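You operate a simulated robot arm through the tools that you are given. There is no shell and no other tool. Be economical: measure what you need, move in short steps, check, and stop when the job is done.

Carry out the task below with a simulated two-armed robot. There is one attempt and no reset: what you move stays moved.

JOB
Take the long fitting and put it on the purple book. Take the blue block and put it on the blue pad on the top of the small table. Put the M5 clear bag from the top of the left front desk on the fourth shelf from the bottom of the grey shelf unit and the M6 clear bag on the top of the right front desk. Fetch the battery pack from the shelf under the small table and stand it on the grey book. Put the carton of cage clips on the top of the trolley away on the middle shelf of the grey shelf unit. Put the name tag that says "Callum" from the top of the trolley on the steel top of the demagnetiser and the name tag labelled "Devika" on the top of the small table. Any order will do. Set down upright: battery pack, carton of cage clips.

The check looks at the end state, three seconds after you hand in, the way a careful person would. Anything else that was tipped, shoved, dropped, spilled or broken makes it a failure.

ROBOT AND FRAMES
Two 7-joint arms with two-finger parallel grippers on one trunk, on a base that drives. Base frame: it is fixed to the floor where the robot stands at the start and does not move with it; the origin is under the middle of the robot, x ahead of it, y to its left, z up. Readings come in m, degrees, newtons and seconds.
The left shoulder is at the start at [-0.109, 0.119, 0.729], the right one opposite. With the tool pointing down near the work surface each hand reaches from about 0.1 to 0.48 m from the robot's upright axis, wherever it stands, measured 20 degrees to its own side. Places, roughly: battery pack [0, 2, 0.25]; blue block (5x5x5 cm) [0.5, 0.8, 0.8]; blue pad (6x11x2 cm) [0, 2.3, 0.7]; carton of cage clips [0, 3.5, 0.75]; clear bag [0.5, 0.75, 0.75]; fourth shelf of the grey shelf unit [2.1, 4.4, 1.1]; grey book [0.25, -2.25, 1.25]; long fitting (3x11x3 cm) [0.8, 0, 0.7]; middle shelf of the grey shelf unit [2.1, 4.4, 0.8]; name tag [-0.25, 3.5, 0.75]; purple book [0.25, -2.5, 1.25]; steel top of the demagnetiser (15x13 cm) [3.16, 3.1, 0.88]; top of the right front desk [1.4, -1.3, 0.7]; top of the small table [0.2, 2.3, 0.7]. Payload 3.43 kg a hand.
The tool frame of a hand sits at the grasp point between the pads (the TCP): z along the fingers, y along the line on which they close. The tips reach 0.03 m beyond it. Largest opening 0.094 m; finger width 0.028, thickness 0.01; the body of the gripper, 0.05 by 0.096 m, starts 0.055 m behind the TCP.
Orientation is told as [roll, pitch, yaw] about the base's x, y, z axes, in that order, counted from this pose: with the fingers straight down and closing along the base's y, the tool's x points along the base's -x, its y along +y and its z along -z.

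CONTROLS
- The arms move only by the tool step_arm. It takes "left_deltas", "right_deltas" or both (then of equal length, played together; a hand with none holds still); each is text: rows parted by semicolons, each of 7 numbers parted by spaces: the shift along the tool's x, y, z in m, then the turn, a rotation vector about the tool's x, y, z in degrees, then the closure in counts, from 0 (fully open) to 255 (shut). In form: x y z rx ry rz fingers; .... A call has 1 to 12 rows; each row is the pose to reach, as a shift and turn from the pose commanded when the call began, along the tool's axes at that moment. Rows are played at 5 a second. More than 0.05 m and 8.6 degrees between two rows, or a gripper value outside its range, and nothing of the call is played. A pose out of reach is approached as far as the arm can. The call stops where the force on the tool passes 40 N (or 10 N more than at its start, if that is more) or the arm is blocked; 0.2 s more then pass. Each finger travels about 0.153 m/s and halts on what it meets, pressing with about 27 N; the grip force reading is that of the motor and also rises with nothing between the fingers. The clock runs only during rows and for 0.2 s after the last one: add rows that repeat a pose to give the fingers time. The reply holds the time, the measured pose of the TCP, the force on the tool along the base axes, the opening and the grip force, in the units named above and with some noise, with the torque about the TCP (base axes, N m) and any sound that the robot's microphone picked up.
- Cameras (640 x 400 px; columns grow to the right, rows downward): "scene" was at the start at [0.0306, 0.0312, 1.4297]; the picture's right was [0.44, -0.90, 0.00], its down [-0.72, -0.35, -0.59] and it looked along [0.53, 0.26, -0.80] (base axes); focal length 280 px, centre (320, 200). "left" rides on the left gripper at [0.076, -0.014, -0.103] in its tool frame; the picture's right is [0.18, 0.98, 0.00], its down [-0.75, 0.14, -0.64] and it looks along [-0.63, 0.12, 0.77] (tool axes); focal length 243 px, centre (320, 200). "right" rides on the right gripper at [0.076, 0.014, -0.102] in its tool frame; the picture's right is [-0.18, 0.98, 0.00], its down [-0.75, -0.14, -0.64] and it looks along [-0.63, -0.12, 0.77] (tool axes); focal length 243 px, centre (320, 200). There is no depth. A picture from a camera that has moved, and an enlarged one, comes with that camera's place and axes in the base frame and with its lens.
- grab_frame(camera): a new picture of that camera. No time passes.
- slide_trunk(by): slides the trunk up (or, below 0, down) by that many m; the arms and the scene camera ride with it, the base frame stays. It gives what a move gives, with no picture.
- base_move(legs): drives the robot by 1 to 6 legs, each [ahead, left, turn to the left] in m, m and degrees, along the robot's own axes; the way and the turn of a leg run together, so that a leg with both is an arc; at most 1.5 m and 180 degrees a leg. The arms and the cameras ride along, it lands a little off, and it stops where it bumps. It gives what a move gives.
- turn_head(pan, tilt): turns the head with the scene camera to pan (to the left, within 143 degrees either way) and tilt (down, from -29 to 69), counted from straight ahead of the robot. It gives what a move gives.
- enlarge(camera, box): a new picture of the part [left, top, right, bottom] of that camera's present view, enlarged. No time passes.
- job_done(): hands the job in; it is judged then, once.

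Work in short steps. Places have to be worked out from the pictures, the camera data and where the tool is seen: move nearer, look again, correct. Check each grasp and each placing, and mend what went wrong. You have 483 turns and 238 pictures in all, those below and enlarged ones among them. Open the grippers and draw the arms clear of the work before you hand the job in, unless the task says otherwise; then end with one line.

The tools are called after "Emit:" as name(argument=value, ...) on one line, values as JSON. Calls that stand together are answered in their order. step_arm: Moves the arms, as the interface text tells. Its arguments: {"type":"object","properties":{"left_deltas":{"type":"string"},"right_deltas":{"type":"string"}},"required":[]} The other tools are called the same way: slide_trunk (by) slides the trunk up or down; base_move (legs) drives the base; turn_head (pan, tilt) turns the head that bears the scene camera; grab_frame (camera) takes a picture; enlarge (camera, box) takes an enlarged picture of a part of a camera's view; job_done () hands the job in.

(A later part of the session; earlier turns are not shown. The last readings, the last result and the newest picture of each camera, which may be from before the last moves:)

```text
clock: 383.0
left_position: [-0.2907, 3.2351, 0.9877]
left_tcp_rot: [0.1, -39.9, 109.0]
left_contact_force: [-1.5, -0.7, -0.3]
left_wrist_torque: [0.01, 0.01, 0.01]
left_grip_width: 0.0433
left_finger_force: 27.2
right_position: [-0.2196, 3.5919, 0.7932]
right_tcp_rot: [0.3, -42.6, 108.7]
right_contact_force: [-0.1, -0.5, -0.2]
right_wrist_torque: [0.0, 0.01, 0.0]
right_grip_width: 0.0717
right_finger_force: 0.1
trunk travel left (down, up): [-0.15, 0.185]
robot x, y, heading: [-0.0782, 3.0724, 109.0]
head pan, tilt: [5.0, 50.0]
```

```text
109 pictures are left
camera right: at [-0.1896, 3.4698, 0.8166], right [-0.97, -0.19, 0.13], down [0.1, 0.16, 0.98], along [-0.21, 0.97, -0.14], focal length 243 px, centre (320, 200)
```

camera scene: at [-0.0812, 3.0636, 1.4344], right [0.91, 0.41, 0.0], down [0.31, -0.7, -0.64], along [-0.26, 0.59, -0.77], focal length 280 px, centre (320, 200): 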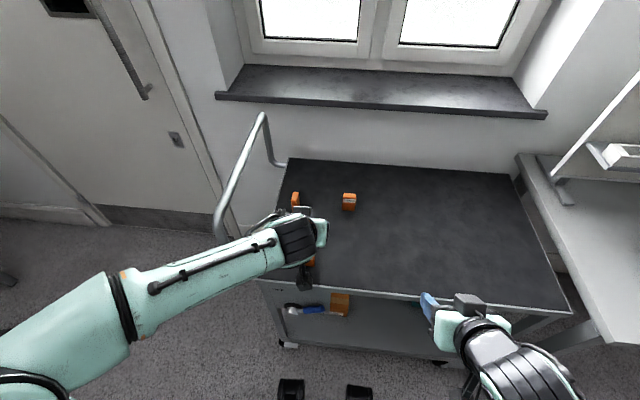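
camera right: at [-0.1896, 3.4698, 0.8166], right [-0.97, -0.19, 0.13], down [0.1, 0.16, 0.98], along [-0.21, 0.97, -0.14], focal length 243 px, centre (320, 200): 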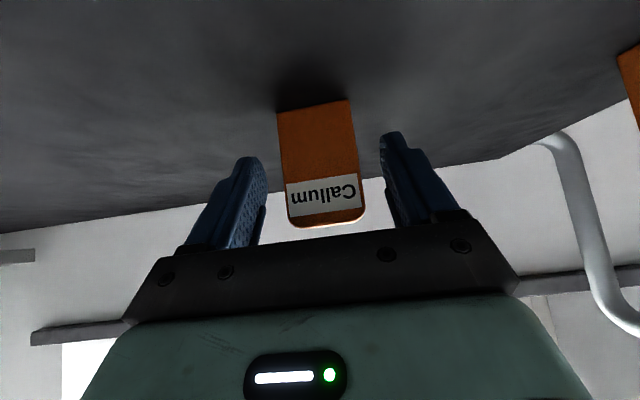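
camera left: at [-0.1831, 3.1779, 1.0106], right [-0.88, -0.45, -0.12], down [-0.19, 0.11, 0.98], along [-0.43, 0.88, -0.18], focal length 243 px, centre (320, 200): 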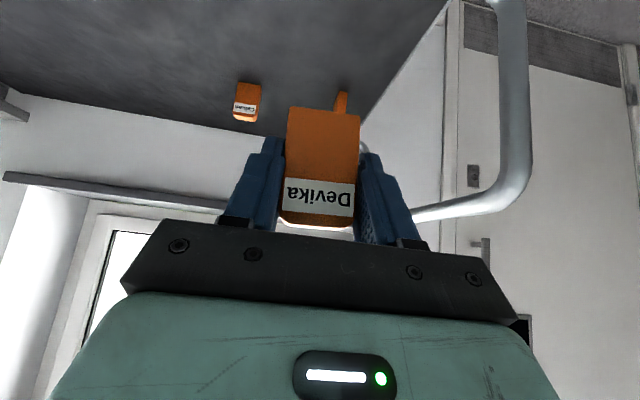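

Callum is between the fingers. Close, lift and draw back.

Emit:
step_arm(right_deltas="0 0 0 0 0 0 100; 0 0 0 0 0 0 160; 0 0 0 0 0 0 230; 0 0 0 0 0 0 255; 0 0 0 0 0 0 255; -0.02 0 -0.022 0 0 0 255; -0.047 0 -0.05 0 0 0 255; -0.074 0 -0.08 0 0 0 255; -0.1 0 -0.11 0 0 0 255; -0.125 -0.01 -0.137 0 0 0 255; -0.1 -0.04 -0.165 0 0 0 255; -0.07 -0.07 -0.19 0 0 0 255")

Emit:
step_arm(right_deltas="0.028 -0.02 -0.024 0 0 0 255; 0.056 -0.04 -0.048 0 0 0 255; 0.084 -0.06 -0.072 0 0 0 255; 0.09 -0.07 -0.077 0 0 0 255")

Emit:
grab_frame(camera="right")

```text
clock: 385.6
left_position: [-0.2913, 3.2368, 0.9867]
left_tcp_rot: [0.0, -40.0, 109.0]
left_contact_force: [0.3, -0.1, -0.2]
left_wrist_torque: [-0.02, 0.01, 0.01]
left_grip_width: 0.0434
left_finger_force: 27.1
right_position: [-0.1285, 3.5414, 0.9803]
right_tcp_rot: [0.3, -42.6, 108.8]
right_contact_force: [-0.2, 0.3, -0.4]
right_wrist_torque: [0.01, 0.01, -0.02]
right_grip_width: 0.0433
right_finger_force: 27.0
trunk travel left (down, up): [-0.15, 0.185]
robot x, y, heading: [-0.0791, 3.0752, 109.1]
head pan, tilt: [5.0, 50.0]
```

```text
clock: 386.6
left_position: [-0.2917, 3.2361, 0.9873]
left_tcp_rot: [0.2, -39.9, 109.0]
left_contact_force: [-0.1, -1.4, -0.4]
left_wrist_torque: [0.02, 0.01, 0.0]
left_grip_width: 0.0434
left_finger_force: 26.9
right_position: [-0.0269, 3.4528, 0.9774]
right_tcp_rot: [0.3, -42.7, 108.9]
right_contact_force: [0.4, 0.3, -1.1]
right_wrist_torque: [0.0, 0.01, 0.0]
right_grip_width: 0.0436
right_finger_force: 27.0
trunk travel left (down, up): [-0.15, 0.185]
robot x, y, heading: [-0.0772, 3.0719, 109.1]
head pan, tilt: [5.0, 50.0]
```

```text
108 pictures are left
camera right: at [0.0025, 3.331, 1.0005], right [-0.97, -0.19, 0.13], down [0.1, 0.16, 0.98], along [-0.21, 0.97, -0.14], focal length 243 px, centre (320, 200)
```

right: 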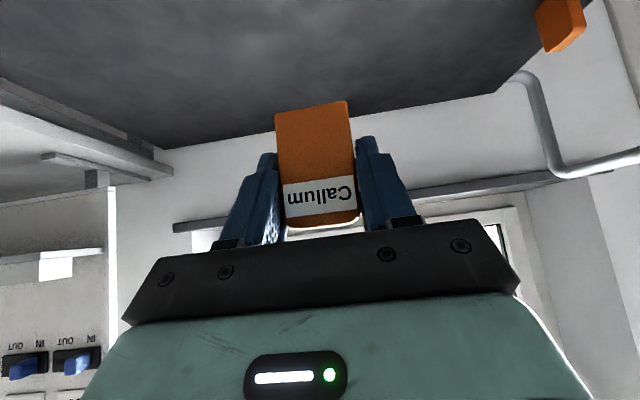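

Both tags held. I drive around the small table's right end to its front side to place Devika there.

Emit:
base_move(legs=[[-0.16, 0, 0], [0, -0.97, 0], [-1.26, 0, 0], [0, 0.9, 0]])

Emit:
turn_head(pan=0, tilt=45)

Emit:
grab_frame(camera="scene")

```text
clock: 410.3
left_position: [0.1839, 1.9214, 0.987]
left_tcp_rot: [0.2, -40.0, 105.3]
left_contact_force: [-0.1, -0.4, -1.8]
left_wrist_torque: [0.01, 0.02, -0.01]
left_grip_width: 0.0432
left_finger_force: 26.6
right_position: [0.462, 2.1208, 0.9776]
right_tcp_rot: [0.4, -42.5, 105.2]
right_contact_force: [-0.5, 0.1, -0.2]
right_wrist_torque: [-0.01, 0.04, -0.03]
right_grip_width: 0.0435
right_finger_force: 27.0
trunk travel left (down, up): [-0.15, 0.185]
robot x, y, heading: [0.3891, 1.7427, 105.3]
head pan, tilt: [5.0, 50.0]
```

```text
clock: 411.0
left_position: [0.1837, 1.9206, 0.9873]
left_tcp_rot: [0.0, -39.9, 105.3]
left_contact_force: [-0.2, -0.2, -0.1]
left_wrist_torque: [0.03, 0.01, 0.01]
left_grip_width: 0.0434
left_finger_force: 27.0
right_position: [0.4629, 2.1194, 0.9774]
right_tcp_rot: [0.4, -42.6, 105.2]
right_contact_force: [-0.5, 0.7, -0.3]
right_wrist_torque: [-0.02, 0.01, 0.02]
right_grip_width: 0.0434
right_finger_force: 27.1
trunk travel left (down, up): [-0.15, 0.185]
robot x, y, heading: [0.3893, 1.7411, 105.2]
head pan, tilt: [0.0, 45.0]
```

```text
107 pictures are left
camera scene: at [0.3764, 1.7872, 1.4413], right [0.96, 0.27, 0.0], down [0.19, -0.68, -0.71], along [-0.19, 0.68, -0.71], focal length 280 px, centre (320, 200)
```

scene: 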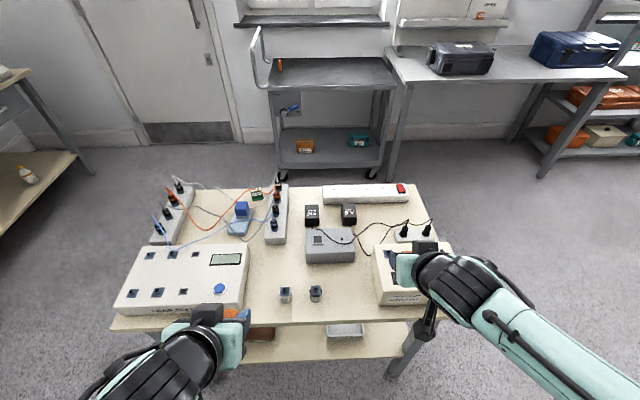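

The free spot for Devika is right of the two connectors (≈(0.34,2.16)). I shift the base right and a little closer.

Emit:
base_move(legs=[[0.04, -0.2, 3.8]])

Emit:
grab_frame(camera="scene")

```text
clock: 413.3
left_position: [0.3481, 2.0045, 0.9876]
left_tcp_rot: [0.2, -40.1, 109.3]
left_contact_force: [0.1, -0.4, -0.5]
left_wrist_torque: [0.01, 0.0, -0.02]
left_grip_width: 0.0434
left_finger_force: 26.8
right_position: [0.6134, 2.2231, 0.9776]
right_tcp_rot: [0.4, -42.6, 109.1]
right_contact_force: [0.5, 0.0, -1.5]
right_wrist_torque: [0.0, -0.04, 0.04]
right_grip_width: 0.043
right_finger_force: 27.0
trunk travel left (down, up): [-0.15, 0.185]
robot x, y, heading: [0.5657, 1.8413, 109.3]
head pan, tilt: [0.0, 45.0]
```

```text
106 pictures are left
camera scene: at [0.55, 1.8847, 1.4413], right [0.94, 0.33, 0.0], down [0.23, -0.67, -0.71], along [-0.23, 0.67, -0.71], focal length 280 px, centre (320, 200)
```

scene: 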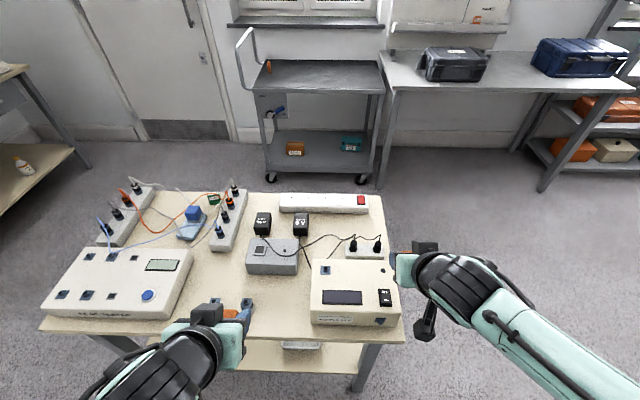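

Emit:
step_arm(left_deltas="-0.032 -0.02 0.027 0 0 0 255; -0.064 -0.04 0.054 0 0 0 255; -0.0958 -0.059 0.0804 0 0 0 255; -0.07 -0.059 0.111 0 0 0 255; -0.044 -0.059 0.142 0 0 0 255; -0.018 -0.059 0.173 0 0 0 255; 0.008 -0.059 0.204 0 0 0 255; 0.03 -0.059 0.23 0 0 0 255; 0.03 -0.059 0.23 0 0 0 255")

Emit:
grab_frame(camera="left")

Emit:
grab_frame(camera="scene")

```text
clock: 415.3
left_position: [0.3627, 2.1406, 0.7918]
left_tcp_rot: [0.1, -39.9, 109.3]
left_contact_force: [-0.5, -0.1, 0.2]
left_wrist_torque: [0.0, 0.01, 0.0]
left_grip_width: 0.0434
left_finger_force: 26.7
right_position: [0.6128, 2.2225, 0.977]
right_tcp_rot: [0.5, -42.6, 109.2]
right_contact_force: [0.2, 0.0, -0.3]
right_wrist_torque: [0.02, 0.02, 0.0]
right_grip_width: 0.0432
right_finger_force: 27.3
trunk travel left (down, up): [-0.15, 0.185]
robot x, y, heading: [0.5621, 1.8437, 109.4]
head pan, tilt: [0.0, 45.0]
```

```text
105 pictures are left
camera left: at [0.4167, 2.0273, 0.8217], right [-0.88, -0.46, -0.12], down [-0.19, 0.11, 0.98], along [-0.43, 0.88, -0.18], focal length 243 px, centre (320, 200)
```

left: 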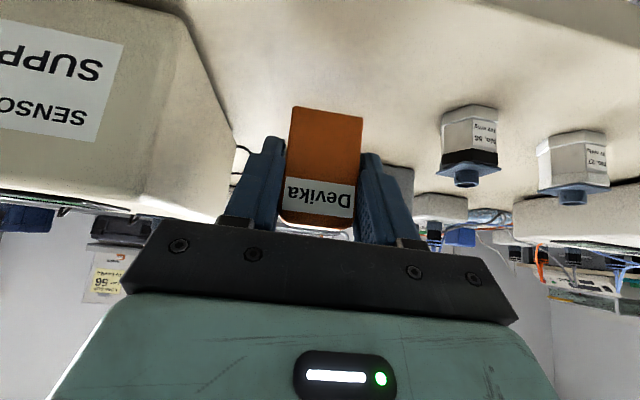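

```text
104 pictures are left
camera scene: at [0.5498, 1.8844, 1.4413], right [0.94, 0.33, 0.0], down [0.23, -0.67, -0.71], along [-0.23, 0.67, -0.71], focal length 280 px, centre (320, 200)
```

scene: 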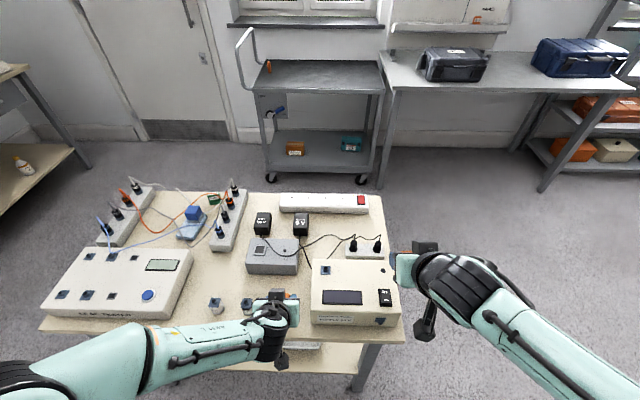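

Centred in the free spot. Lower to contact.

Emit:
step_arm(left_deltas="0.008 0 0.0092 0 0 0 255; 0.0154 0 0.0184 0 0 0 255; 0.018 0 0.0214 0 0 0 255; 0.018 0 0.0214 0 0 0 255")

Emit:
step_arm(left_deltas="0.0013 0 0.0015 0 0 0 255; 0.0026 0 0.0031 0 0 0 255; 0.0026 0 0.0031 0 0 0 255")

```text
clock: 416.3
left_position: [0.3629, 2.1424, 0.7679]
left_tcp_rot: [0.1, -40.3, 109.4]
left_contact_force: [-2.0, 4.9, 24.5]
left_wrist_torque: [0.23, 0.1, 0.06]
left_grip_width: 0.0431
left_finger_force: 26.8
right_position: [0.613, 2.2214, 0.9773]
right_tcp_rot: [0.5, -42.6, 109.1]
right_contact_force: [-1.1, 1.1, -0.7]
right_wrist_torque: [0.04, 0.0, 0.03]
right_grip_width: 0.0432
right_finger_force: 27.1
trunk travel left (down, up): [-0.15, 0.185]
robot x, y, heading: [0.5662, 1.8453, 109.5]
head pan, tilt: [0.0, 45.0]
```

```text
clock: 417.1
left_position: [0.3627, 2.1409, 0.7624]
left_tcp_rot: [0.1, -40.2, 109.3]
left_contact_force: [1.1, 0.3, 29.7]
left_wrist_torque: [0.17, -0.02, 0.04]
left_grip_width: 0.0433
left_finger_force: 26.8
right_position: [0.6135, 2.2219, 0.978]
right_tcp_rot: [0.4, -42.7, 109.0]
right_contact_force: [-0.2, -0.5, -0.1]
right_wrist_torque: [-0.01, 0.02, 0.02]
right_grip_width: 0.0433
right_finger_force: 27.0
trunk travel left (down, up): [-0.15, 0.185]
robot x, y, heading: [0.5624, 1.8437, 109.6]
head pan, tilt: [0.0, 45.0]
```

Release and draw back.

Emit:
step_arm(left_deltas="-0.003 0 -0.0035 0 0 0 255; -0.003 0 -0.0035 0 0 0 180; -0.003 0 -0.0035 0 0 0 90; -0.003 0 -0.0035 0 0 0 80; 0.02 0 -0.028 0 0 0 80; 0.04 0 -0.06 0 0 0 80; 0.05 0 -0.095 0 0 0 80; 0.04 0 -0.135 0 0 0 80; 0.02 0 -0.175 0 0 0 80; 0 0.03 -0.2 0 0 0 80; -0.02 0.06 -0.22 0 0 0 80")

Emit:
grab_frame(camera="scene")

```text
clock: 419.5
left_position: [0.3475, 2.0045, 0.9373]
left_tcp_rot: [-0.1, -40.1, 109.5]
left_contact_force: [-0.6, 0.6, 0.4]
left_wrist_torque: [0.01, -0.01, -0.03]
left_grip_width: 0.0642
left_finger_force: 0.1
left hand out of reach, approached as far as the arm can: row 7, 8
right_position: [0.6128, 2.2221, 0.9788]
right_tcp_rot: [0.3, -42.6, 109.2]
right_contact_force: [0.1, -0.5, -0.2]
right_wrist_torque: [0.0, 0.02, 0.02]
right_grip_width: 0.0432
right_finger_force: 26.9
trunk travel left (down, up): [-0.15, 0.185]
robot x, y, heading: [0.5633, 1.8425, 109.3]
head pan, tilt: [0.0, 45.0]
```

```text
103 pictures are left
camera scene: at [0.5496, 1.8844, 1.4413], right [0.94, 0.33, 0.0], down [0.23, -0.67, -0.71], along [-0.23, 0.67, -0.71], focal length 280 px, centre (320, 200)
```

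scene: 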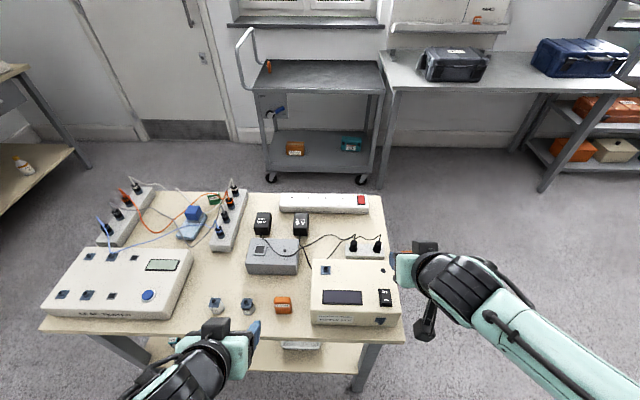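

Devika stands on the small table. Now I drive to the demagnetiser with Callum.

Emit:
base_move(legs=[[-0.1, 0, 0], [0, -1.5, 0], [0.2, -0.2, 0], [0, 0, -90]])

Emit:
turn_head(pan=20, tilt=25)

Emit:
grab_frame(camera="scene")

```text
clock: 439.7
left_position: [2.3614, 2.6875, 0.9371]
left_tcp_rot: [0.1, -39.9, 16.2]
left_contact_force: [-0.3, -0.3, 0.4]
left_wrist_torque: [-0.02, -0.01, 0.01]
left_grip_width: 0.0645
left_finger_force: 0.0
right_position: [2.5663, 2.41, 0.9779]
right_tcp_rot: [0.4, -42.5, 16.1]
right_contact_force: [1.0, 0.1, -0.7]
right_wrist_torque: [0.01, 0.01, -0.03]
right_grip_width: 0.0434
right_finger_force: 26.8
trunk travel left (down, up): [-0.15, 0.185]
robot x, y, heading: [2.1881, 2.48, 16.4]
head pan, tilt: [0.0, 45.0]
```

```text
clock: 440.6
left_position: [2.3633, 2.6875, 0.9373]
left_tcp_rot: [0.1, -40.0, 16.3]
left_contact_force: [0.2, 0.6, -1.1]
left_wrist_torque: [0.05, 0.01, -0.02]
left_grip_width: 0.0647
left_finger_force: 0.0
right_position: [2.566, 2.4104, 0.9786]
right_tcp_rot: [0.4, -42.6, 16.0]
right_contact_force: [-0.5, 0.5, 0.3]
right_wrist_torque: [0.0, 0.0, -0.01]
right_grip_width: 0.0433
right_finger_force: 27.1
trunk travel left (down, up): [-0.15, 0.185]
robot x, y, heading: [2.1913, 2.4836, 16.5]
head pan, tilt: [20.0, 25.0]
```

```text
102 pictures are left
camera scene: at [2.2288, 2.5236, 1.4718], right [0.59, -0.81, 0.0], down [-0.34, -0.25, -0.91], along [0.73, 0.54, -0.42], focal length 280 px, centre (320, 200)
```

scene: 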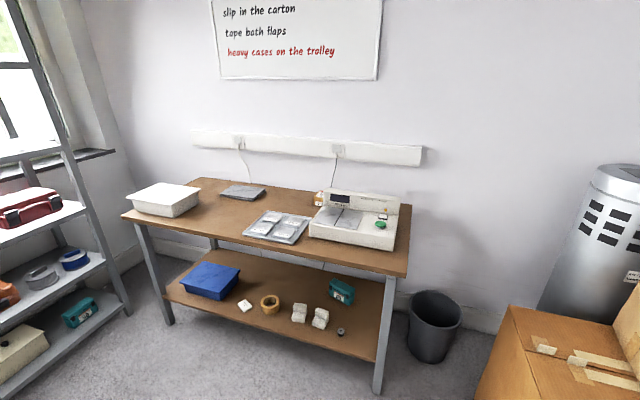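

Emit:
enlarge(camera="scene", box=[230, 170, 430, 280])

```text
3.20 times, centred on (330, 225) of scene
camera zoom: at [2.2288, 2.5236, 1.4718], right [0.59, -0.81, 0.0], down [-0.34, -0.25, -0.91], along [0.73, 0.54, -0.42], focal length 896 px, centre (288, 120)
```

zoom: 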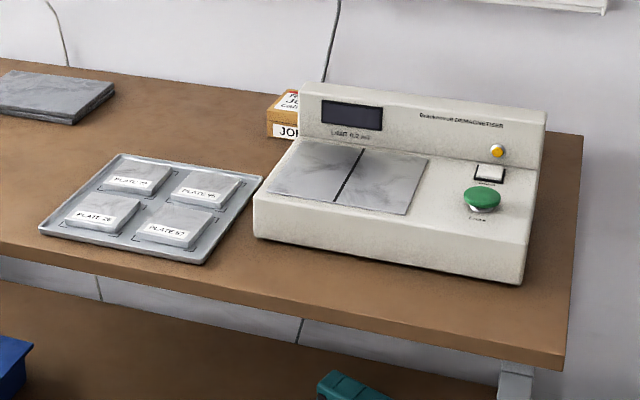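

Steel plate is at (3.163,3.11), height ≈0.88. I approach it.

Emit:
base_move(legs=[[0, 0.44, 2.5], [0.5, 0, 0]])

Emit:
turn_head(pan=-15, tilt=50)

Emit:
grab_frame(camera="scene")

```text
clock: 447.4
left_position: [2.6952, 3.264, 0.938]
left_tcp_rot: [0.1, -40.0, 18.3]
left_contact_force: [-0.1, 0.4, 0.8]
left_wrist_torque: [-0.01, 0.03, -0.01]
left_grip_width: 0.0646
left_finger_force: 0.0
right_position: [2.9076, 2.9954, 0.9774]
right_tcp_rot: [0.4, -42.6, 18.1]
right_contact_force: [0.3, 1.0, -0.1]
right_wrist_torque: [-0.02, -0.03, -0.02]
right_grip_width: 0.0431
right_finger_force: 26.5
trunk travel left (down, up): [-0.15, 0.185]
robot x, y, heading: [2.5252, 3.0498, 18.3]
head pan, tilt: [20.0, 25.0]
```

```text
clock: 448.4
left_position: [2.695, 3.2636, 0.9366]
left_tcp_rot: [0.1, -40.0, 18.3]
left_contact_force: [0.0, 0.8, -0.3]
left_wrist_torque: [-0.03, 0.01, 0.0]
left_grip_width: 0.0644
left_finger_force: 0.0
right_position: [2.9093, 2.9946, 0.9781]
right_tcp_rot: [0.4, -42.7, 18.0]
right_contact_force: [0.3, -0.3, 0.6]
right_wrist_torque: [0.0, -0.03, 0.02]
right_grip_width: 0.0434
right_finger_force: 26.9
trunk travel left (down, up): [-0.15, 0.185]
robot x, y, heading: [2.5316, 3.0516, 18.2]
head pan, tilt: [-15.0, 50.0]
```

```text
100 pictures are left
camera scene: at [2.5717, 3.0426, 1.4344], right [0.06, -1.0, 0.0], down [-0.76, -0.05, -0.64], along [0.64, 0.04, -0.77], focal length 280 px, centre (320, 200)
```

scene: 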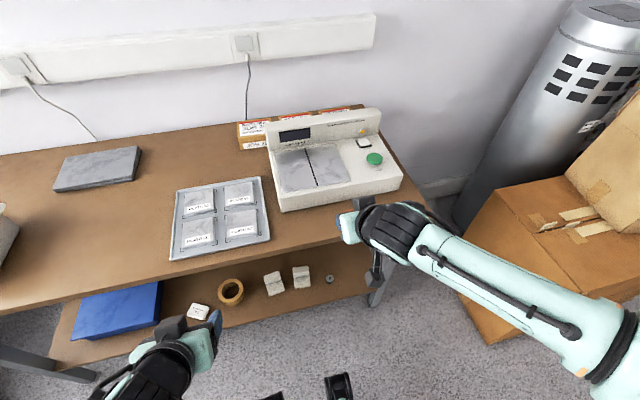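

Plate centre triangulated at (3.145,3.10,0.878). I move 0.17 m closer.

Emit:
base_move(legs=[[0.17, 0, 0]])

Emit:
grab_frame(camera="right")

```text
clock: 449.9
left_position: [2.8555, 3.3186, 0.9366]
left_tcp_rot: [0.1, -40.0, 18.3]
left_contact_force: [-0.1, 0.9, -0.1]
left_wrist_torque: [-0.01, 0.03, 0.01]
left_grip_width: 0.0644
left_finger_force: 0.2
right_position: [3.069, 3.0476, 0.9777]
right_tcp_rot: [0.4, -42.6, 18.2]
right_contact_force: [-0.1, 0.3, -0.7]
right_wrist_torque: [-0.01, 0.02, 0.01]
right_grip_width: 0.0431
right_finger_force: 26.6
trunk travel left (down, up): [-0.15, 0.185]
robot x, y, heading: [2.6884, 3.1024, 18.4]
head pan, tilt: [-15.0, 50.0]
```

```text
99 pictures are left
camera right: at [2.9474, 3.0234, 1.0006], right [-0.18, 0.97, 0.13], down [0.16, -0.1, 0.98], along [0.97, 0.2, -0.14], focal length 243 px, centre (320, 200)
```

right: 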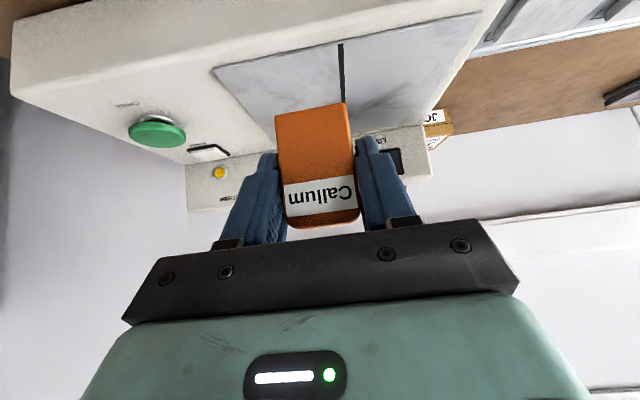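

I move the tag over the plate's middle and lower.

Emit:
step_arm(right_deltas="-0.03 0.013 0.028 0 0 0 255; -0.0604 0.0254 0.0555 0 0 0 255; -0.042 0.0254 0.0755 0 0 0 255; -0.0265 0.0254 0.0923 0 0 0 255; -0.0265 0.0254 0.0923 0 0 0 255")

Emit:
grab_frame(camera="right")

Emit:
enlarge(camera="scene", box=[200, 80, 440, 260])

```text
clock: 451.1
left_position: [2.8551, 3.3182, 0.9358]
left_tcp_rot: [0.1, -40.0, 18.2]
left_contact_force: [-0.4, -0.6, 0.2]
left_wrist_torque: [-0.02, -0.02, 0.0]
left_grip_width: 0.0641
left_finger_force: 0.0
right_position: [3.1353, 3.0975, 0.93]
right_tcp_rot: [0.4, -42.6, 18.1]
right_contact_force: [0.5, 0.3, -0.3]
right_wrist_torque: [0.0, 0.01, -0.05]
right_grip_width: 0.0433
right_finger_force: 26.6
trunk travel left (down, up): [-0.15, 0.185]
robot x, y, heading: [2.6894, 3.1043, 18.3]
head pan, tilt: [-15.0, 50.0]
```

```text
98 pictures are left
camera right: at [3.013, 3.0724, 0.9539], right [-0.18, 0.97, 0.13], down [0.16, -0.1, 0.98], along [0.97, 0.2, -0.14], focal length 243 px, centre (320, 200)
```

right: 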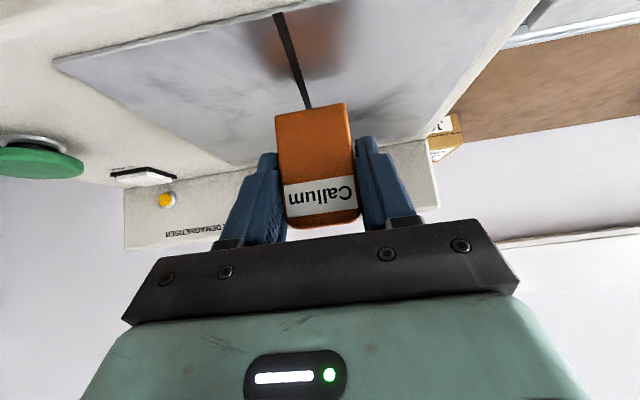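

```text
2.22 times, centred on (320, 170) of scene
camera zoom: at [2.7323, 3.0958, 1.4344], right [0.06, -1.0, 0.0], down [-0.76, -0.04, -0.64], along [0.64, 0.04, -0.77], focal length 622 px, centre (320, 267)
```

zoom: 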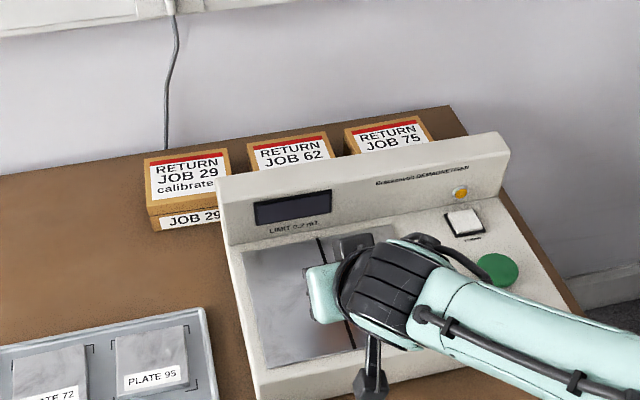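

Centred on the plate. Lower to contact.

Emit:
step_arm(right_deltas="0.0034 0 0.0037 0 0 0 255; 0.0068 0 0.0074 0 0 0 255; 0.0068 0 0.0074 0 0 0 255")

Emit:
step_arm(right_deltas="0.0014 0 0.0015 0 0 0 255; 0.0027 0 0.0029 0 0 0 255; 0.0027 0 0.0029 0 0 0 255")

```text
clock: 451.9
left_position: [2.8551, 3.3185, 0.9369]
left_tcp_rot: [0.2, -40.0, 18.3]
left_contact_force: [0.2, -0.5, 0.2]
left_wrist_torque: [0.0, -0.01, 0.02]
left_grip_width: 0.0644
left_finger_force: 0.1
right_position: [3.1355, 3.0987, 0.9207]
right_tcp_rot: [0.4, -42.6, 18.2]
right_contact_force: [-0.2, 0.6, -0.5]
right_wrist_torque: [-0.01, -0.02, -0.02]
right_grip_width: 0.0431
right_finger_force: 27.1
trunk travel left (down, up): [-0.15, 0.185]
robot x, y, heading: [2.6888, 3.1024, 18.3]
head pan, tilt: [-15.0, 50.0]
```

```text
clock: 452.7
left_position: [2.8548, 3.3189, 0.9376]
left_tcp_rot: [0.1, -40.0, 18.3]
left_contact_force: [-0.9, -0.4, -0.2]
left_wrist_torque: [-0.02, 0.01, 0.01]
left_grip_width: 0.0645
left_finger_force: 0.0
right_position: [3.1378, 3.0981, 0.9167]
right_tcp_rot: [0.7, -42.9, 18.2]
right_contact_force: [-1.1, -1.6, 15.1]
right_wrist_torque: [-0.11, 0.12, 0.0]
right_grip_width: 0.0431
right_finger_force: 27.0
trunk travel left (down, up): [-0.15, 0.185]
robot x, y, heading: [2.6859, 3.1015, 18.4]
head pan, tilt: [-15.0, 50.0]
```

Contact. Release and withdraw.

Emit:
step_arm(right_deltas="-0.001 0 -0.001 0 0 0 255; -0.001 0 -0.001 0 0 0 180; -0.001 0 -0.001 0 0 0 90; -0.001 0 -0.001 0 0 0 80; 0.012 0 -0.028 0 0 0 80; 0.025 0 -0.06 0 0 0 80; 0.035 0 -0.095 0 0 0 80; 0.035 0 -0.135 0 0 0 80; 0.03 -0.02 -0.165 0 0 0 80")

Emit:
grab_frame(camera="scene")

```text
clock: 454.7
left_position: [2.8559, 3.3174, 0.9376]
left_tcp_rot: [0.0, -40.0, 18.3]
left_contact_force: [-0.2, 0.4, 0.8]
left_wrist_torque: [0.03, 0.04, 0.01]
left_grip_width: 0.0644
left_finger_force: 0.0
right_position: [3.0146, 3.0351, 1.0173]
right_tcp_rot: [0.3, -42.6, 18.2]
right_contact_force: [0.0, -0.4, 0.4]
right_wrist_torque: [-0.04, 0.03, 0.01]
right_grip_width: 0.0645
right_finger_force: 0.1
trunk travel left (down, up): [-0.15, 0.185]
robot x, y, heading: [2.6893, 3.1061, 18.3]
head pan, tilt: [-15.0, 50.0]
```

```text
96 pictures are left
camera scene: at [2.732, 3.0954, 1.4344], right [0.06, -1.0, 0.0], down [-0.76, -0.04, -0.64], along [0.64, 0.04, -0.77], focal length 280 px, centre (320, 200)
```

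scene: 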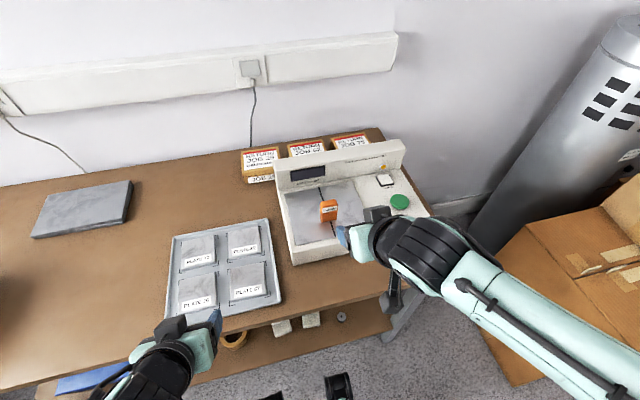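

Callum stands on the steel top. Now I go back to the front of the small table for the battery pack.

Emit:
base_move(legs=[[-0.4, 0, 0], [0, 0, 90.7], [-0.62, 0, 0], [0, 1.4, 0]])

```text
clock: 476.4
left_position: [1.0194, 1.995, 0.937]
left_tcp_rot: [0.1, -40.0, 113.7]
left_contact_force: [-0.1, -0.2, 0.3]
left_wrist_torque: [0.02, 0.0, 0.0]
left_grip_width: 0.0646
left_finger_force: 0.0
right_position: [1.2866, 2.1816, 1.0174]
right_tcp_rot: [0.4, -42.7, 113.5]
right_contact_force: [-0.3, -0.6, 0.1]
right_wrist_torque: [-0.02, -0.01, -0.01]
right_grip_width: 0.0645
right_finger_force: 0.1
trunk travel left (down, up): [-0.15, 0.185]
robot x, y, heading: [1.2471, 1.8502, 113.6]
head pan, tilt: [-15.0, 50.0]
```

Emit:
base_move(legs=[[0, 0, -4.6], [0.0, 1.3, 0]])

Emit:
turn_head(pan=0, tilt=55)

Emit:
grab_frame(camera="scene")

```text
clock: 488.8
left_position: [-0.23, 1.5605, 0.9366]
left_tcp_rot: [0.1, -40.1, 109.9]
left_contact_force: [-0.6, -0.1, -0.1]
left_wrist_torque: [0.0, 0.0, -0.01]
left_grip_width: 0.0643
left_finger_force: 0.0
right_position: [0.047, 1.7279, 1.0177]
right_tcp_rot: [0.3, -42.6, 109.8]
right_contact_force: [-0.7, 0.0, -0.2]
right_wrist_torque: [-0.02, 0.0, -0.03]
right_grip_width: 0.0644
right_finger_force: 0.0
trunk travel left (down, up): [-0.15, 0.185]
robot x, y, heading: [-0.0128, 1.398, 109.9]
head pan, tilt: [-15.0, 50.0]
```

```text
clock: 489.5
left_position: [-0.2306, 1.5596, 0.9365]
left_tcp_rot: [0.1, -40.0, 109.9]
left_contact_force: [-0.7, -0.2, -0.6]
left_wrist_torque: [0.0, 0.04, -0.01]
left_grip_width: 0.0642
left_finger_force: 0.1
right_position: [0.0466, 1.7266, 1.0168]
right_tcp_rot: [0.5, -42.6, 109.7]
right_contact_force: [0.1, -0.1, 0.2]
right_wrist_torque: [-0.02, 0.0, 0.02]
right_grip_width: 0.0646
right_finger_force: 0.1
trunk travel left (down, up): [-0.15, 0.185]
robot x, y, heading: [-0.0094, 1.3999, 110.0]
head pan, tilt: [0.0, 55.0]
```

```text
95 pictures are left
camera scene: at [-0.0234, 1.4326, 1.4279], right [0.94, 0.34, 0.0], down [0.28, -0.77, -0.57], along [-0.2, 0.54, -0.82], focal length 280 px, centre (320, 200)
```

scene: 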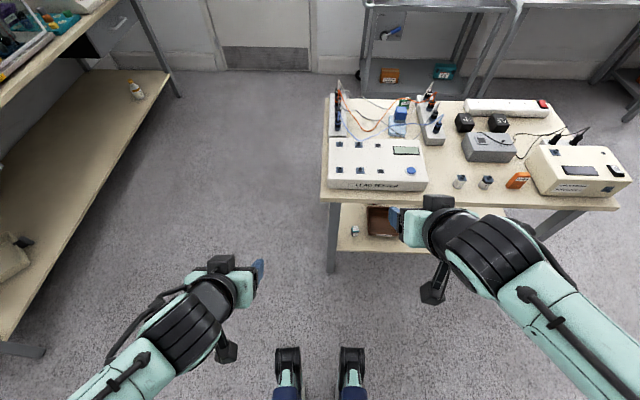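

Emit:
enlarge(camera="scene", box=[320, 190, 440, 270])

Emit:
slide_trunk(by=-0.14)

Emit:
turn_head(pan=-10, tilt=40)

Emit:
enlarge(camera="scene", box=[220, 180, 440, 330])

```text
5.00 times, centred on (380, 230) of scene
camera zoom: at [-0.0234, 1.4326, 1.4279], right [0.94, 0.34, 0.0], down [0.28, -0.77, -0.57], along [-0.2, 0.54, -0.82], focal length 1400 px, centre (20, 50)
```

zoom: 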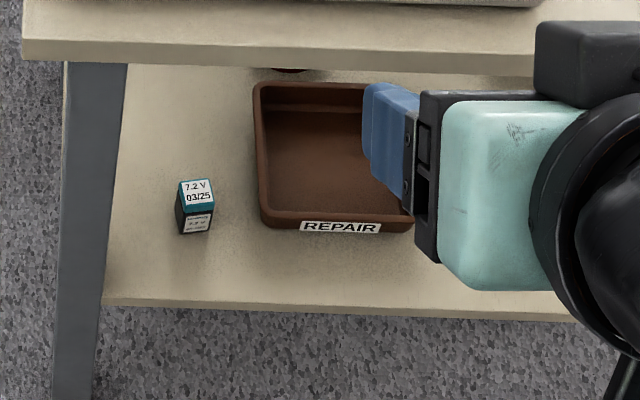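

```text
clock: 491.2
left_position: [-0.2304, 1.5594, 0.7966]
left_tcp_rot: [0.1, -40.1, 109.9]
left_contact_force: [-0.4, 0.0, 0.1]
left_wrist_torque: [0.0, -0.01, 0.02]
left_grip_width: 0.0646
left_finger_force: 0.0
right_position: [0.0478, 1.7267, 0.8772]
right_tcp_rot: [0.4, -42.6, 109.8]
right_contact_force: [0.1, 0.5, 0.5]
right_wrist_torque: [0.01, 0.0, 0.01]
right_grip_width: 0.0643
right_finger_force: 0.0
trunk travel left (down, up): [-0.01, 0.325]
robot x, y, heading: [-0.0099, 1.4016, 110.3]
head pan, tilt: [0.0, 55.0]
```

```text
clock: 492.0
left_position: [-0.2306, 1.559, 0.7965]
left_tcp_rot: [0.1, -40.0, 109.8]
left_contact_force: [-1.0, 0.7, 0.1]
left_wrist_torque: [-0.02, 0.01, -0.02]
left_grip_width: 0.0644
left_finger_force: 0.1
right_position: [0.0469, 1.7278, 0.8771]
right_tcp_rot: [0.5, -42.5, 109.8]
right_contact_force: [-0.4, -0.7, 0.5]
right_wrist_torque: [0.02, 0.0, -0.01]
right_grip_width: 0.0645
right_finger_force: 0.0
trunk travel left (down, up): [-0.01, 0.325]
robot x, y, heading: [-0.0144, 1.3991, 109.9]
head pan, tilt: [-10.0, 40.0]
```

```text
2.67 times, centred on (330, 255) of scene
camera zoom: at [-0.0275, 1.4868, 1.3025], right [0.98, 0.17, 0.0], down [0.11, -0.63, -0.77], along [-0.13, 0.75, -0.64], focal length 747 px, centre (293, 53)
```

zoom: 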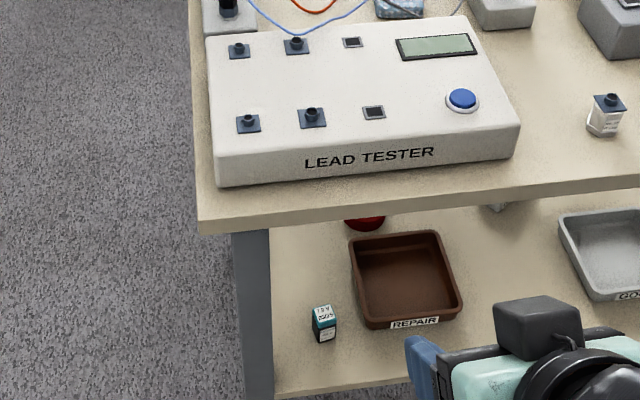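

The battery pack (7.2 V) stands at about (-0.087,2.06), top ≈0.335 on the lower shelf. I lower the right hand in front of the table first.

Emit:
step_arm(right_deltas="-0.027 0 0.025 0 0 0 60; -0.054 0 0.05 0 0 0 60; -0.081 0 0.0745 0 0 0 60; -0.052 0 0.106 0 0 0 60; -0.023 0 0.138 0 0 0 60; 0.006 0 0.17 0 0 0 60; 0.035 0 0.202 0 0 0 60; 0.064 0 0.234 0 0 0 60; 0.093 0 0.266 0 0 0 60; 0.122 0 0.298 0 0 0 60; 0.151 0 0.33 0 0 0 60; 0.18 0 0.362 0 0 0 60")

Emit:
grab_frame(camera="scene")

```text
clock: 494.6
left_position: [-0.2301, 1.5594, 0.798]
left_tcp_rot: [0.1, -40.0, 109.9]
left_contact_force: [-0.6, -0.1, -0.2]
left_wrist_torque: [0.02, -0.02, 0.0]
left_grip_width: 0.0646
left_finger_force: 0.1
right_position: [0.0083, 1.8319, 0.4883]
right_tcp_rot: [0.5, -42.7, 109.7]
right_contact_force: [0.8, -0.1, 0.0]
right_wrist_torque: [0.01, -0.04, 0.0]
right_grip_width: 0.0719
right_finger_force: 0.1
trunk travel left (down, up): [-0.01, 0.325]
robot x, y, heading: [-0.0115, 1.399, 110.1]
head pan, tilt: [-10.0, 40.0]
```

```text
92 pictures are left
camera scene: at [-0.0273, 1.487, 1.3026], right [0.98, 0.17, 0.0], down [0.11, -0.63, -0.77], along [-0.13, 0.75, -0.64], focal length 280 px, centre (320, 200)
```

scene: 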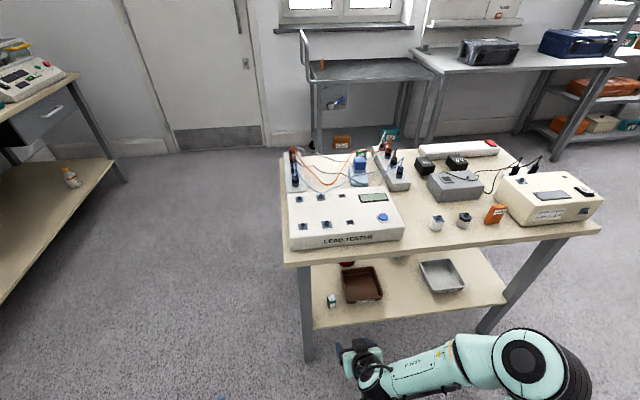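

The arm reaches low fine. I lower further and look with the hand camera.

Emit:
step_arm(right_deltas="0.027 0 0.03 0 0 0 60; 0.054 0 0.06 0 0 0 60; 0.081 0 0.09 0 0 0 60; 0.097 0 0.107 0 0 0 60; 0.097 0 0.107 0 0 0 60")

Emit:
grab_frame(camera="right")

```text
clock: 495.8
left_position: [-0.2303, 1.5599, 0.7964]
left_tcp_rot: [0.2, -39.9, 109.8]
left_contact_force: [0.4, -0.3, 0.2]
left_wrist_torque: [0.01, -0.02, -0.05]
left_grip_width: 0.0646
left_finger_force: 0.1
right_position: [0.0073, 1.8349, 0.3659]
right_tcp_rot: [0.3, -42.6, 109.7]
right_contact_force: [-0.9, 0.6, 0.6]
right_wrist_torque: [0.01, -0.03, -0.01]
right_grip_width: 0.072
right_finger_force: 0.1
right hand out of reach, approached as far as the arm can: row 4, 5
trunk travel left (down, up): [-0.01, 0.325]
robot x, y, heading: [-0.0122, 1.4015, 110.0]
head pan, tilt: [-10.0, 40.0]
```

```text
91 pictures are left
camera right: at [0.0381, 1.7131, 0.3903], right [-0.97, -0.21, 0.13], down [0.1, 0.16, 0.98], along [-0.23, 0.96, -0.14], focal length 243 px, centre (320, 200)
```

right: 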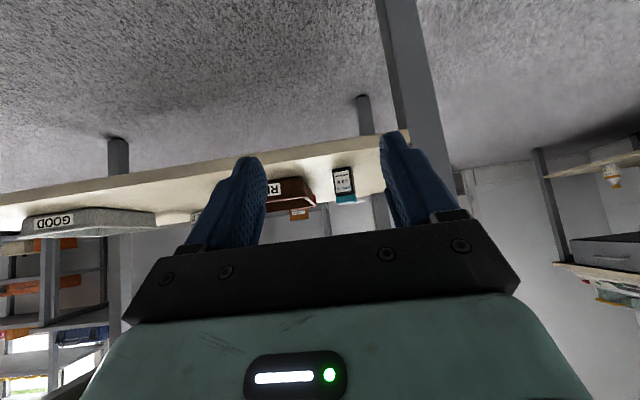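

The hand reaches its low limit here (z 0.366). I test whether a lower pose is reachable farther out, after lowering the trunk its last centimetre.

Emit:
slide_trunk(by=-0.01)

Emit:
step_arm(right_deltas="-0.022 0 0.021 0 0 0 60; -0.044 0 0.041 0 0 0 60; -0.066 0 0.061 0 0 0 60; -0.053 0 0.075 0 0 0 60; -0.053 0 0.075 0 0 0 60")

```text
clock: 496.3
left_position: [-0.2321, 1.5591, 0.7865]
left_tcp_rot: [0.1, -40.0, 109.9]
left_contact_force: [-0.1, -0.4, -0.5]
left_wrist_torque: [0.03, -0.02, -0.02]
left_grip_width: 0.0644
left_finger_force: 0.1
right_position: [0.0069, 1.8351, 0.3579]
right_tcp_rot: [0.3, -42.3, 109.8]
right_contact_force: [-0.2, 0.3, 0.2]
right_wrist_torque: [-0.01, 0.01, 0.01]
right_grip_width: 0.0719
right_finger_force: 0.2
trunk travel left (down, up): [0.0, 0.335]
robot x, y, heading: [-0.0102, 1.4018, 109.9]
head pan, tilt: [-10.0, 40.0]
```

```text
clock: 497.5
left_position: [-0.2304, 1.5603, 0.7867]
left_tcp_rot: [0.2, -40.0, 109.9]
left_contact_force: [-0.8, -0.4, -0.4]
left_wrist_torque: [-0.03, -0.02, 0.01]
left_grip_width: 0.0644
left_finger_force: 0.0
right_position: [-0.0229, 1.9202, 0.3381]
right_tcp_rot: [0.3, -42.5, 109.8]
right_contact_force: [-0.8, -0.2, 0.1]
right_wrist_torque: [-0.01, 0.05, 0.02]
right_grip_width: 0.0716
right_finger_force: 0.0
trunk travel left (down, up): [0.0, 0.335]
robot x, y, heading: [-0.0093, 1.4014, 110.1]
head pan, tilt: [-10.0, 40.0]
```

Farther out it reaches z 0.338. I centre laterally on the battery and check with the camera.

Emit:
step_arm(right_deltas="0 0.006 0 0 0 0 60; 0 0.0116 0 0 0 0 60")

Emit:
base_move(legs=[[0.05, 0, 0]])

Emit:
grab_frame(camera="right")

```text
clock: 498.1
left_position: [-0.23, 1.5596, 0.787]
left_tcp_rot: [0.1, -40.1, 109.8]
left_contact_force: [0.4, 0.0, 0.3]
left_wrist_torque: [-0.02, 0.01, -0.03]
left_grip_width: 0.0643
left_finger_force: 0.1
right_position: [-0.0371, 1.9145, 0.3389]
right_tcp_rot: [0.5, -42.5, 109.7]
right_contact_force: [-0.1, 0.4, 0.5]
right_wrist_torque: [0.0, 0.0, 0.02]
right_grip_width: 0.0719
right_finger_force: 0.2
trunk travel left (down, up): [0.0, 0.335]
robot x, y, heading: [-0.0108, 1.3962, 110.0]
head pan, tilt: [-10.0, 40.0]
```

```text
clock: 499.1
left_position: [-0.2476, 1.6067, 0.7867]
left_tcp_rot: [0.1, -40.0, 110.0]
left_contact_force: [-0.2, 0.7, -0.3]
left_wrist_torque: [0.0, 0.06, 0.01]
left_grip_width: 0.0642
left_finger_force: 0.1
right_position: [-0.0533, 1.9609, 0.3375]
right_tcp_rot: [0.4, -42.4, 109.8]
right_contact_force: [-0.8, 0.7, -0.2]
right_wrist_torque: [0.0, -0.03, 0.03]
right_grip_width: 0.0719
right_finger_force: 0.1
trunk travel left (down, up): [0.0, 0.335]
robot x, y, heading: [-0.0261, 1.4465, 109.9]
head pan, tilt: [-10.0, 40.0]
```

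```text
90 pictures are left
camera right: at [-0.0214, 1.8406, 0.3613], right [-0.97, -0.21, 0.13], down [0.09, 0.17, 0.98], along [-0.23, 0.96, -0.14], focal length 243 px, centre (320, 200)
```

right: 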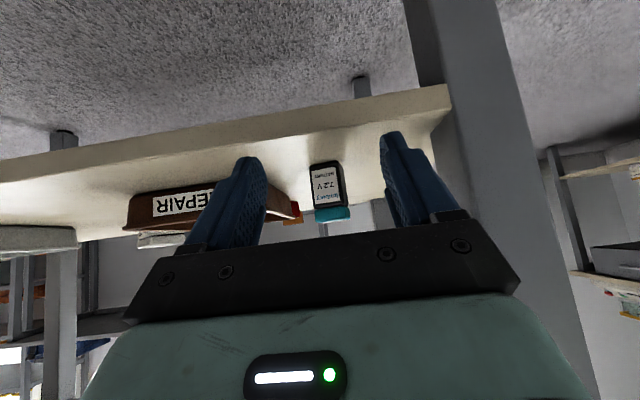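

Aligned; I narrow the opening a bit and advance with the base 0.09 m.

Emit:
step_arm(right_deltas="0 0 0 0 0 0 90; 0 0 0 0 0 0 100")

Emit:
base_move(legs=[[0.09, 0, 0]])

Emit:
grab_frame(camera="right")

```text
clock: 499.7
left_position: [-0.2478, 1.6049, 0.7871]
left_tcp_rot: [0.1, -40.0, 109.9]
left_contact_force: [0.3, -0.4, 0.0]
left_wrist_torque: [-0.02, 0.05, 0.03]
left_grip_width: 0.0645
left_finger_force: 0.1
right_position: [-0.0526, 1.9619, 0.3372]
right_tcp_rot: [0.4, -42.4, 109.8]
right_contact_force: [0.0, 0.3, -0.5]
right_wrist_torque: [-0.01, 0.06, -0.02]
right_grip_width: 0.0574
right_finger_force: 0.1
trunk travel left (down, up): [0.0, 0.335]
robot x, y, heading: [-0.03, 1.4465, 110.2]
head pan, tilt: [-10.0, 40.0]
```

```text
clock: 500.8
left_position: [-0.2788, 1.6905, 0.7867]
left_tcp_rot: [0.0, -40.0, 110.0]
left_contact_force: [-0.3, 0.8, 0.3]
left_wrist_torque: [-0.01, 0.0, 0.0]
left_grip_width: 0.0646
left_finger_force: 0.1
right_position: [-0.0849, 2.0454, 0.3376]
right_tcp_rot: [0.3, -42.3, 109.9]
right_contact_force: [-0.4, -0.2, 0.3]
right_wrist_torque: [0.03, -0.01, 0.01]
right_grip_width: 0.0573
right_finger_force: 0.1
trunk travel left (down, up): [0.0, 0.335]
robot x, y, heading: [-0.0591, 1.5322, 109.9]
head pan, tilt: [-10.0, 40.0]
```

```text
89 pictures are left
camera right: at [-0.0524, 1.9258, 0.3613], right [-0.97, -0.21, 0.13], down [0.09, 0.17, 0.98], along [-0.23, 0.96, -0.14], focal length 243 px, centre (320, 200)
```

right: 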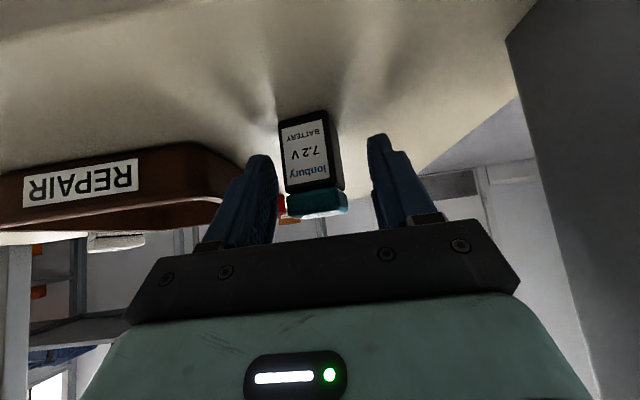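

Battery front is at the TCP. I narrow to 5 cm, advance 1.2 cm and close.

Emit:
step_arm(right_deltas="0 -0.003 0 0 0 0 120; -0.0044 -0.003 0.004 0 0 0 120; -0.0088 -0.003 0.0081 0 0 0 120; -0.0088 -0.003 0.0081 0 0 0 120")

Emit:
grab_frame(camera="right")

```text
clock: 501.8
left_position: [-0.278, 1.6907, 0.7878]
left_tcp_rot: [0.2, -40.0, 110.0]
left_contact_force: [-0.5, -0.7, 0.0]
left_wrist_torque: [0.02, -0.02, 0.0]
left_grip_width: 0.0644
left_finger_force: 0.0
right_position: [-0.0854, 2.0575, 0.3372]
right_tcp_rot: [0.4, -42.3, 109.8]
right_contact_force: [0.8, -0.4, -0.5]
right_wrist_torque: [0.02, -0.03, -0.04]
right_grip_width: 0.0497
right_finger_force: 0.1
trunk travel left (down, up): [0.0, 0.335]
robot x, y, heading: [-0.0555, 1.5299, 110.1]
head pan, tilt: [-10.0, 40.0]
```

```text
88 pictures are left
camera right: at [-0.0542, 1.9376, 0.3609], right [-0.97, -0.21, 0.13], down [0.09, 0.17, 0.98], along [-0.23, 0.96, -0.14], focal length 243 px, centre (320, 200)
```

right: 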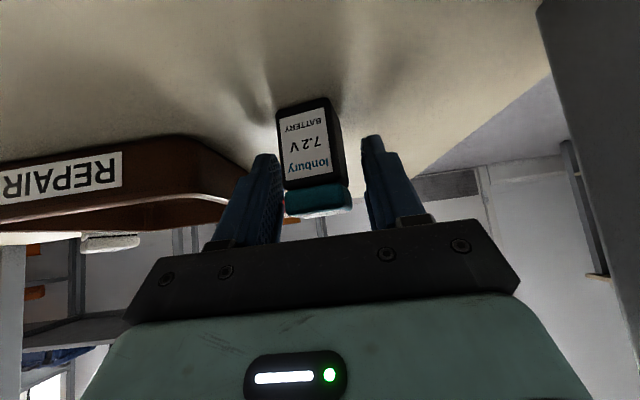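

Close on the battery and lift a little.

Emit:
step_arm(right_deltas="0 -0.002 0 0 0 0 140; 0 -0.002 0 0 0 0 170; 0 -0.002 0 0 0 0 210; 0 -0.002 0 0 0 0 255; 0 -0.002 0 0 0 0 255; 0 -0.002 0 0 0 0 255")

Emit:
grab_frame(camera="right")

```text
clock: 503.2
left_position: [-0.2783, 1.6918, 0.7863]
left_tcp_rot: [0.1, -40.1, 110.0]
left_contact_force: [-0.4, -0.4, -0.8]
left_wrist_torque: [0.01, 0.02, -0.02]
left_grip_width: 0.0644
left_finger_force: 0.0
right_position: [-0.0831, 2.0598, 0.3386]
right_tcp_rot: [0.3, -42.5, 109.8]
right_contact_force: [-0.2, -0.5, 1.6]
right_wrist_torque: [-0.01, 0.02, -0.01]
right_grip_width: 0.0319
right_finger_force: 27.5
trunk travel left (down, up): [0.0, 0.335]
robot x, y, heading: [-0.0587, 1.531, 109.8]
head pan, tilt: [-10.0, 40.0]
```

```text
87 pictures are left
camera right: at [-0.0523, 1.9388, 0.3615], right [-0.97, -0.21, 0.13], down [0.09, 0.17, 0.98], along [-0.23, 0.96, -0.14], focal length 243 px, centre (320, 200)
```

right: 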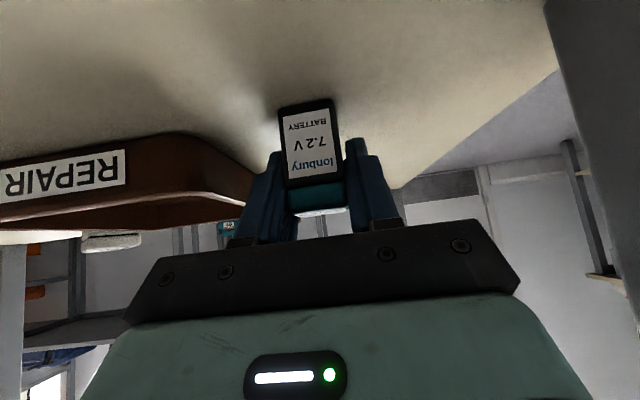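

Gripped (32 mm). Lift 3 cm and back the base out.

Emit:
step_arm(right_deltas="-0.01 0 -0.011 0 0 0 255; -0.0203 0 -0.0221 0 0 0 255; -0.027 0 -0.0295 0 0 0 255; -0.027 0 -0.0295 0 0 0 255")

Emit:
base_move(legs=[[-0.25, 0, 0]])

Emit:
grab_frame(camera="right")

```text
clock: 504.2
left_position: [-0.2785, 1.691, 0.7864]
left_tcp_rot: [0.1, -40.0, 110.0]
left_contact_force: [-0.3, 0.6, -0.3]
left_wrist_torque: [0.01, 0.02, 0.0]
left_grip_width: 0.0642
left_finger_force: 0.1
right_position: [-0.0824, 2.0591, 0.3778]
right_tcp_rot: [0.4, -42.4, 109.8]
right_contact_force: [-0.6, -0.3, -1.7]
right_wrist_torque: [0.0, -0.02, -0.01]
right_grip_width: 0.032
right_finger_force: 27.2
trunk travel left (down, up): [0.0, 0.335]
robot x, y, heading: [-0.0613, 1.5327, 109.9]
head pan, tilt: [-10.0, 40.0]
```

```text
clock: 506.0
left_position: [-0.1916, 1.4508, 0.7858]
left_tcp_rot: [0.1, -40.0, 109.6]
left_contact_force: [0.0, -0.9, 0.1]
left_wrist_torque: [-0.03, 0.01, -0.01]
left_grip_width: 0.0644
left_finger_force: 0.1
right_position: [0.0075, 1.8196, 0.3765]
right_tcp_rot: [0.4, -42.3, 109.5]
right_contact_force: [-0.6, 0.2, -0.9]
right_wrist_torque: [-0.01, -0.02, 0.0]
right_grip_width: 0.0319
right_finger_force: 26.7
trunk travel left (down, up): [0.0, 0.335]
robot x, y, heading: [0.025, 1.2875, 109.7]
head pan, tilt: [-10.0, 40.0]
```

```text
86 pictures are left
camera right: at [0.0384, 1.6979, 0.4009], right [-0.97, -0.2, 0.13], down [0.1, 0.16, 0.98], along [-0.22, 0.97, -0.14], focal length 243 px, centre (320, 200)
```

right: 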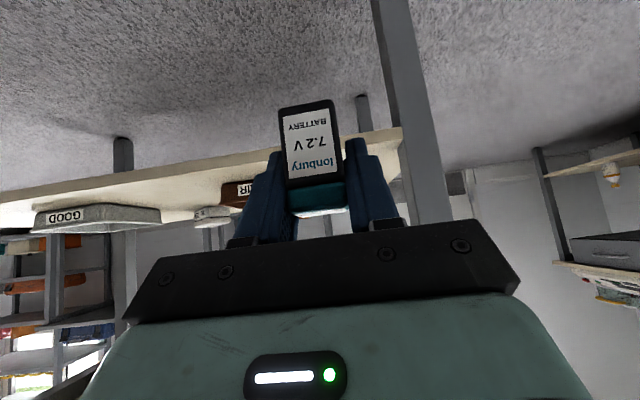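

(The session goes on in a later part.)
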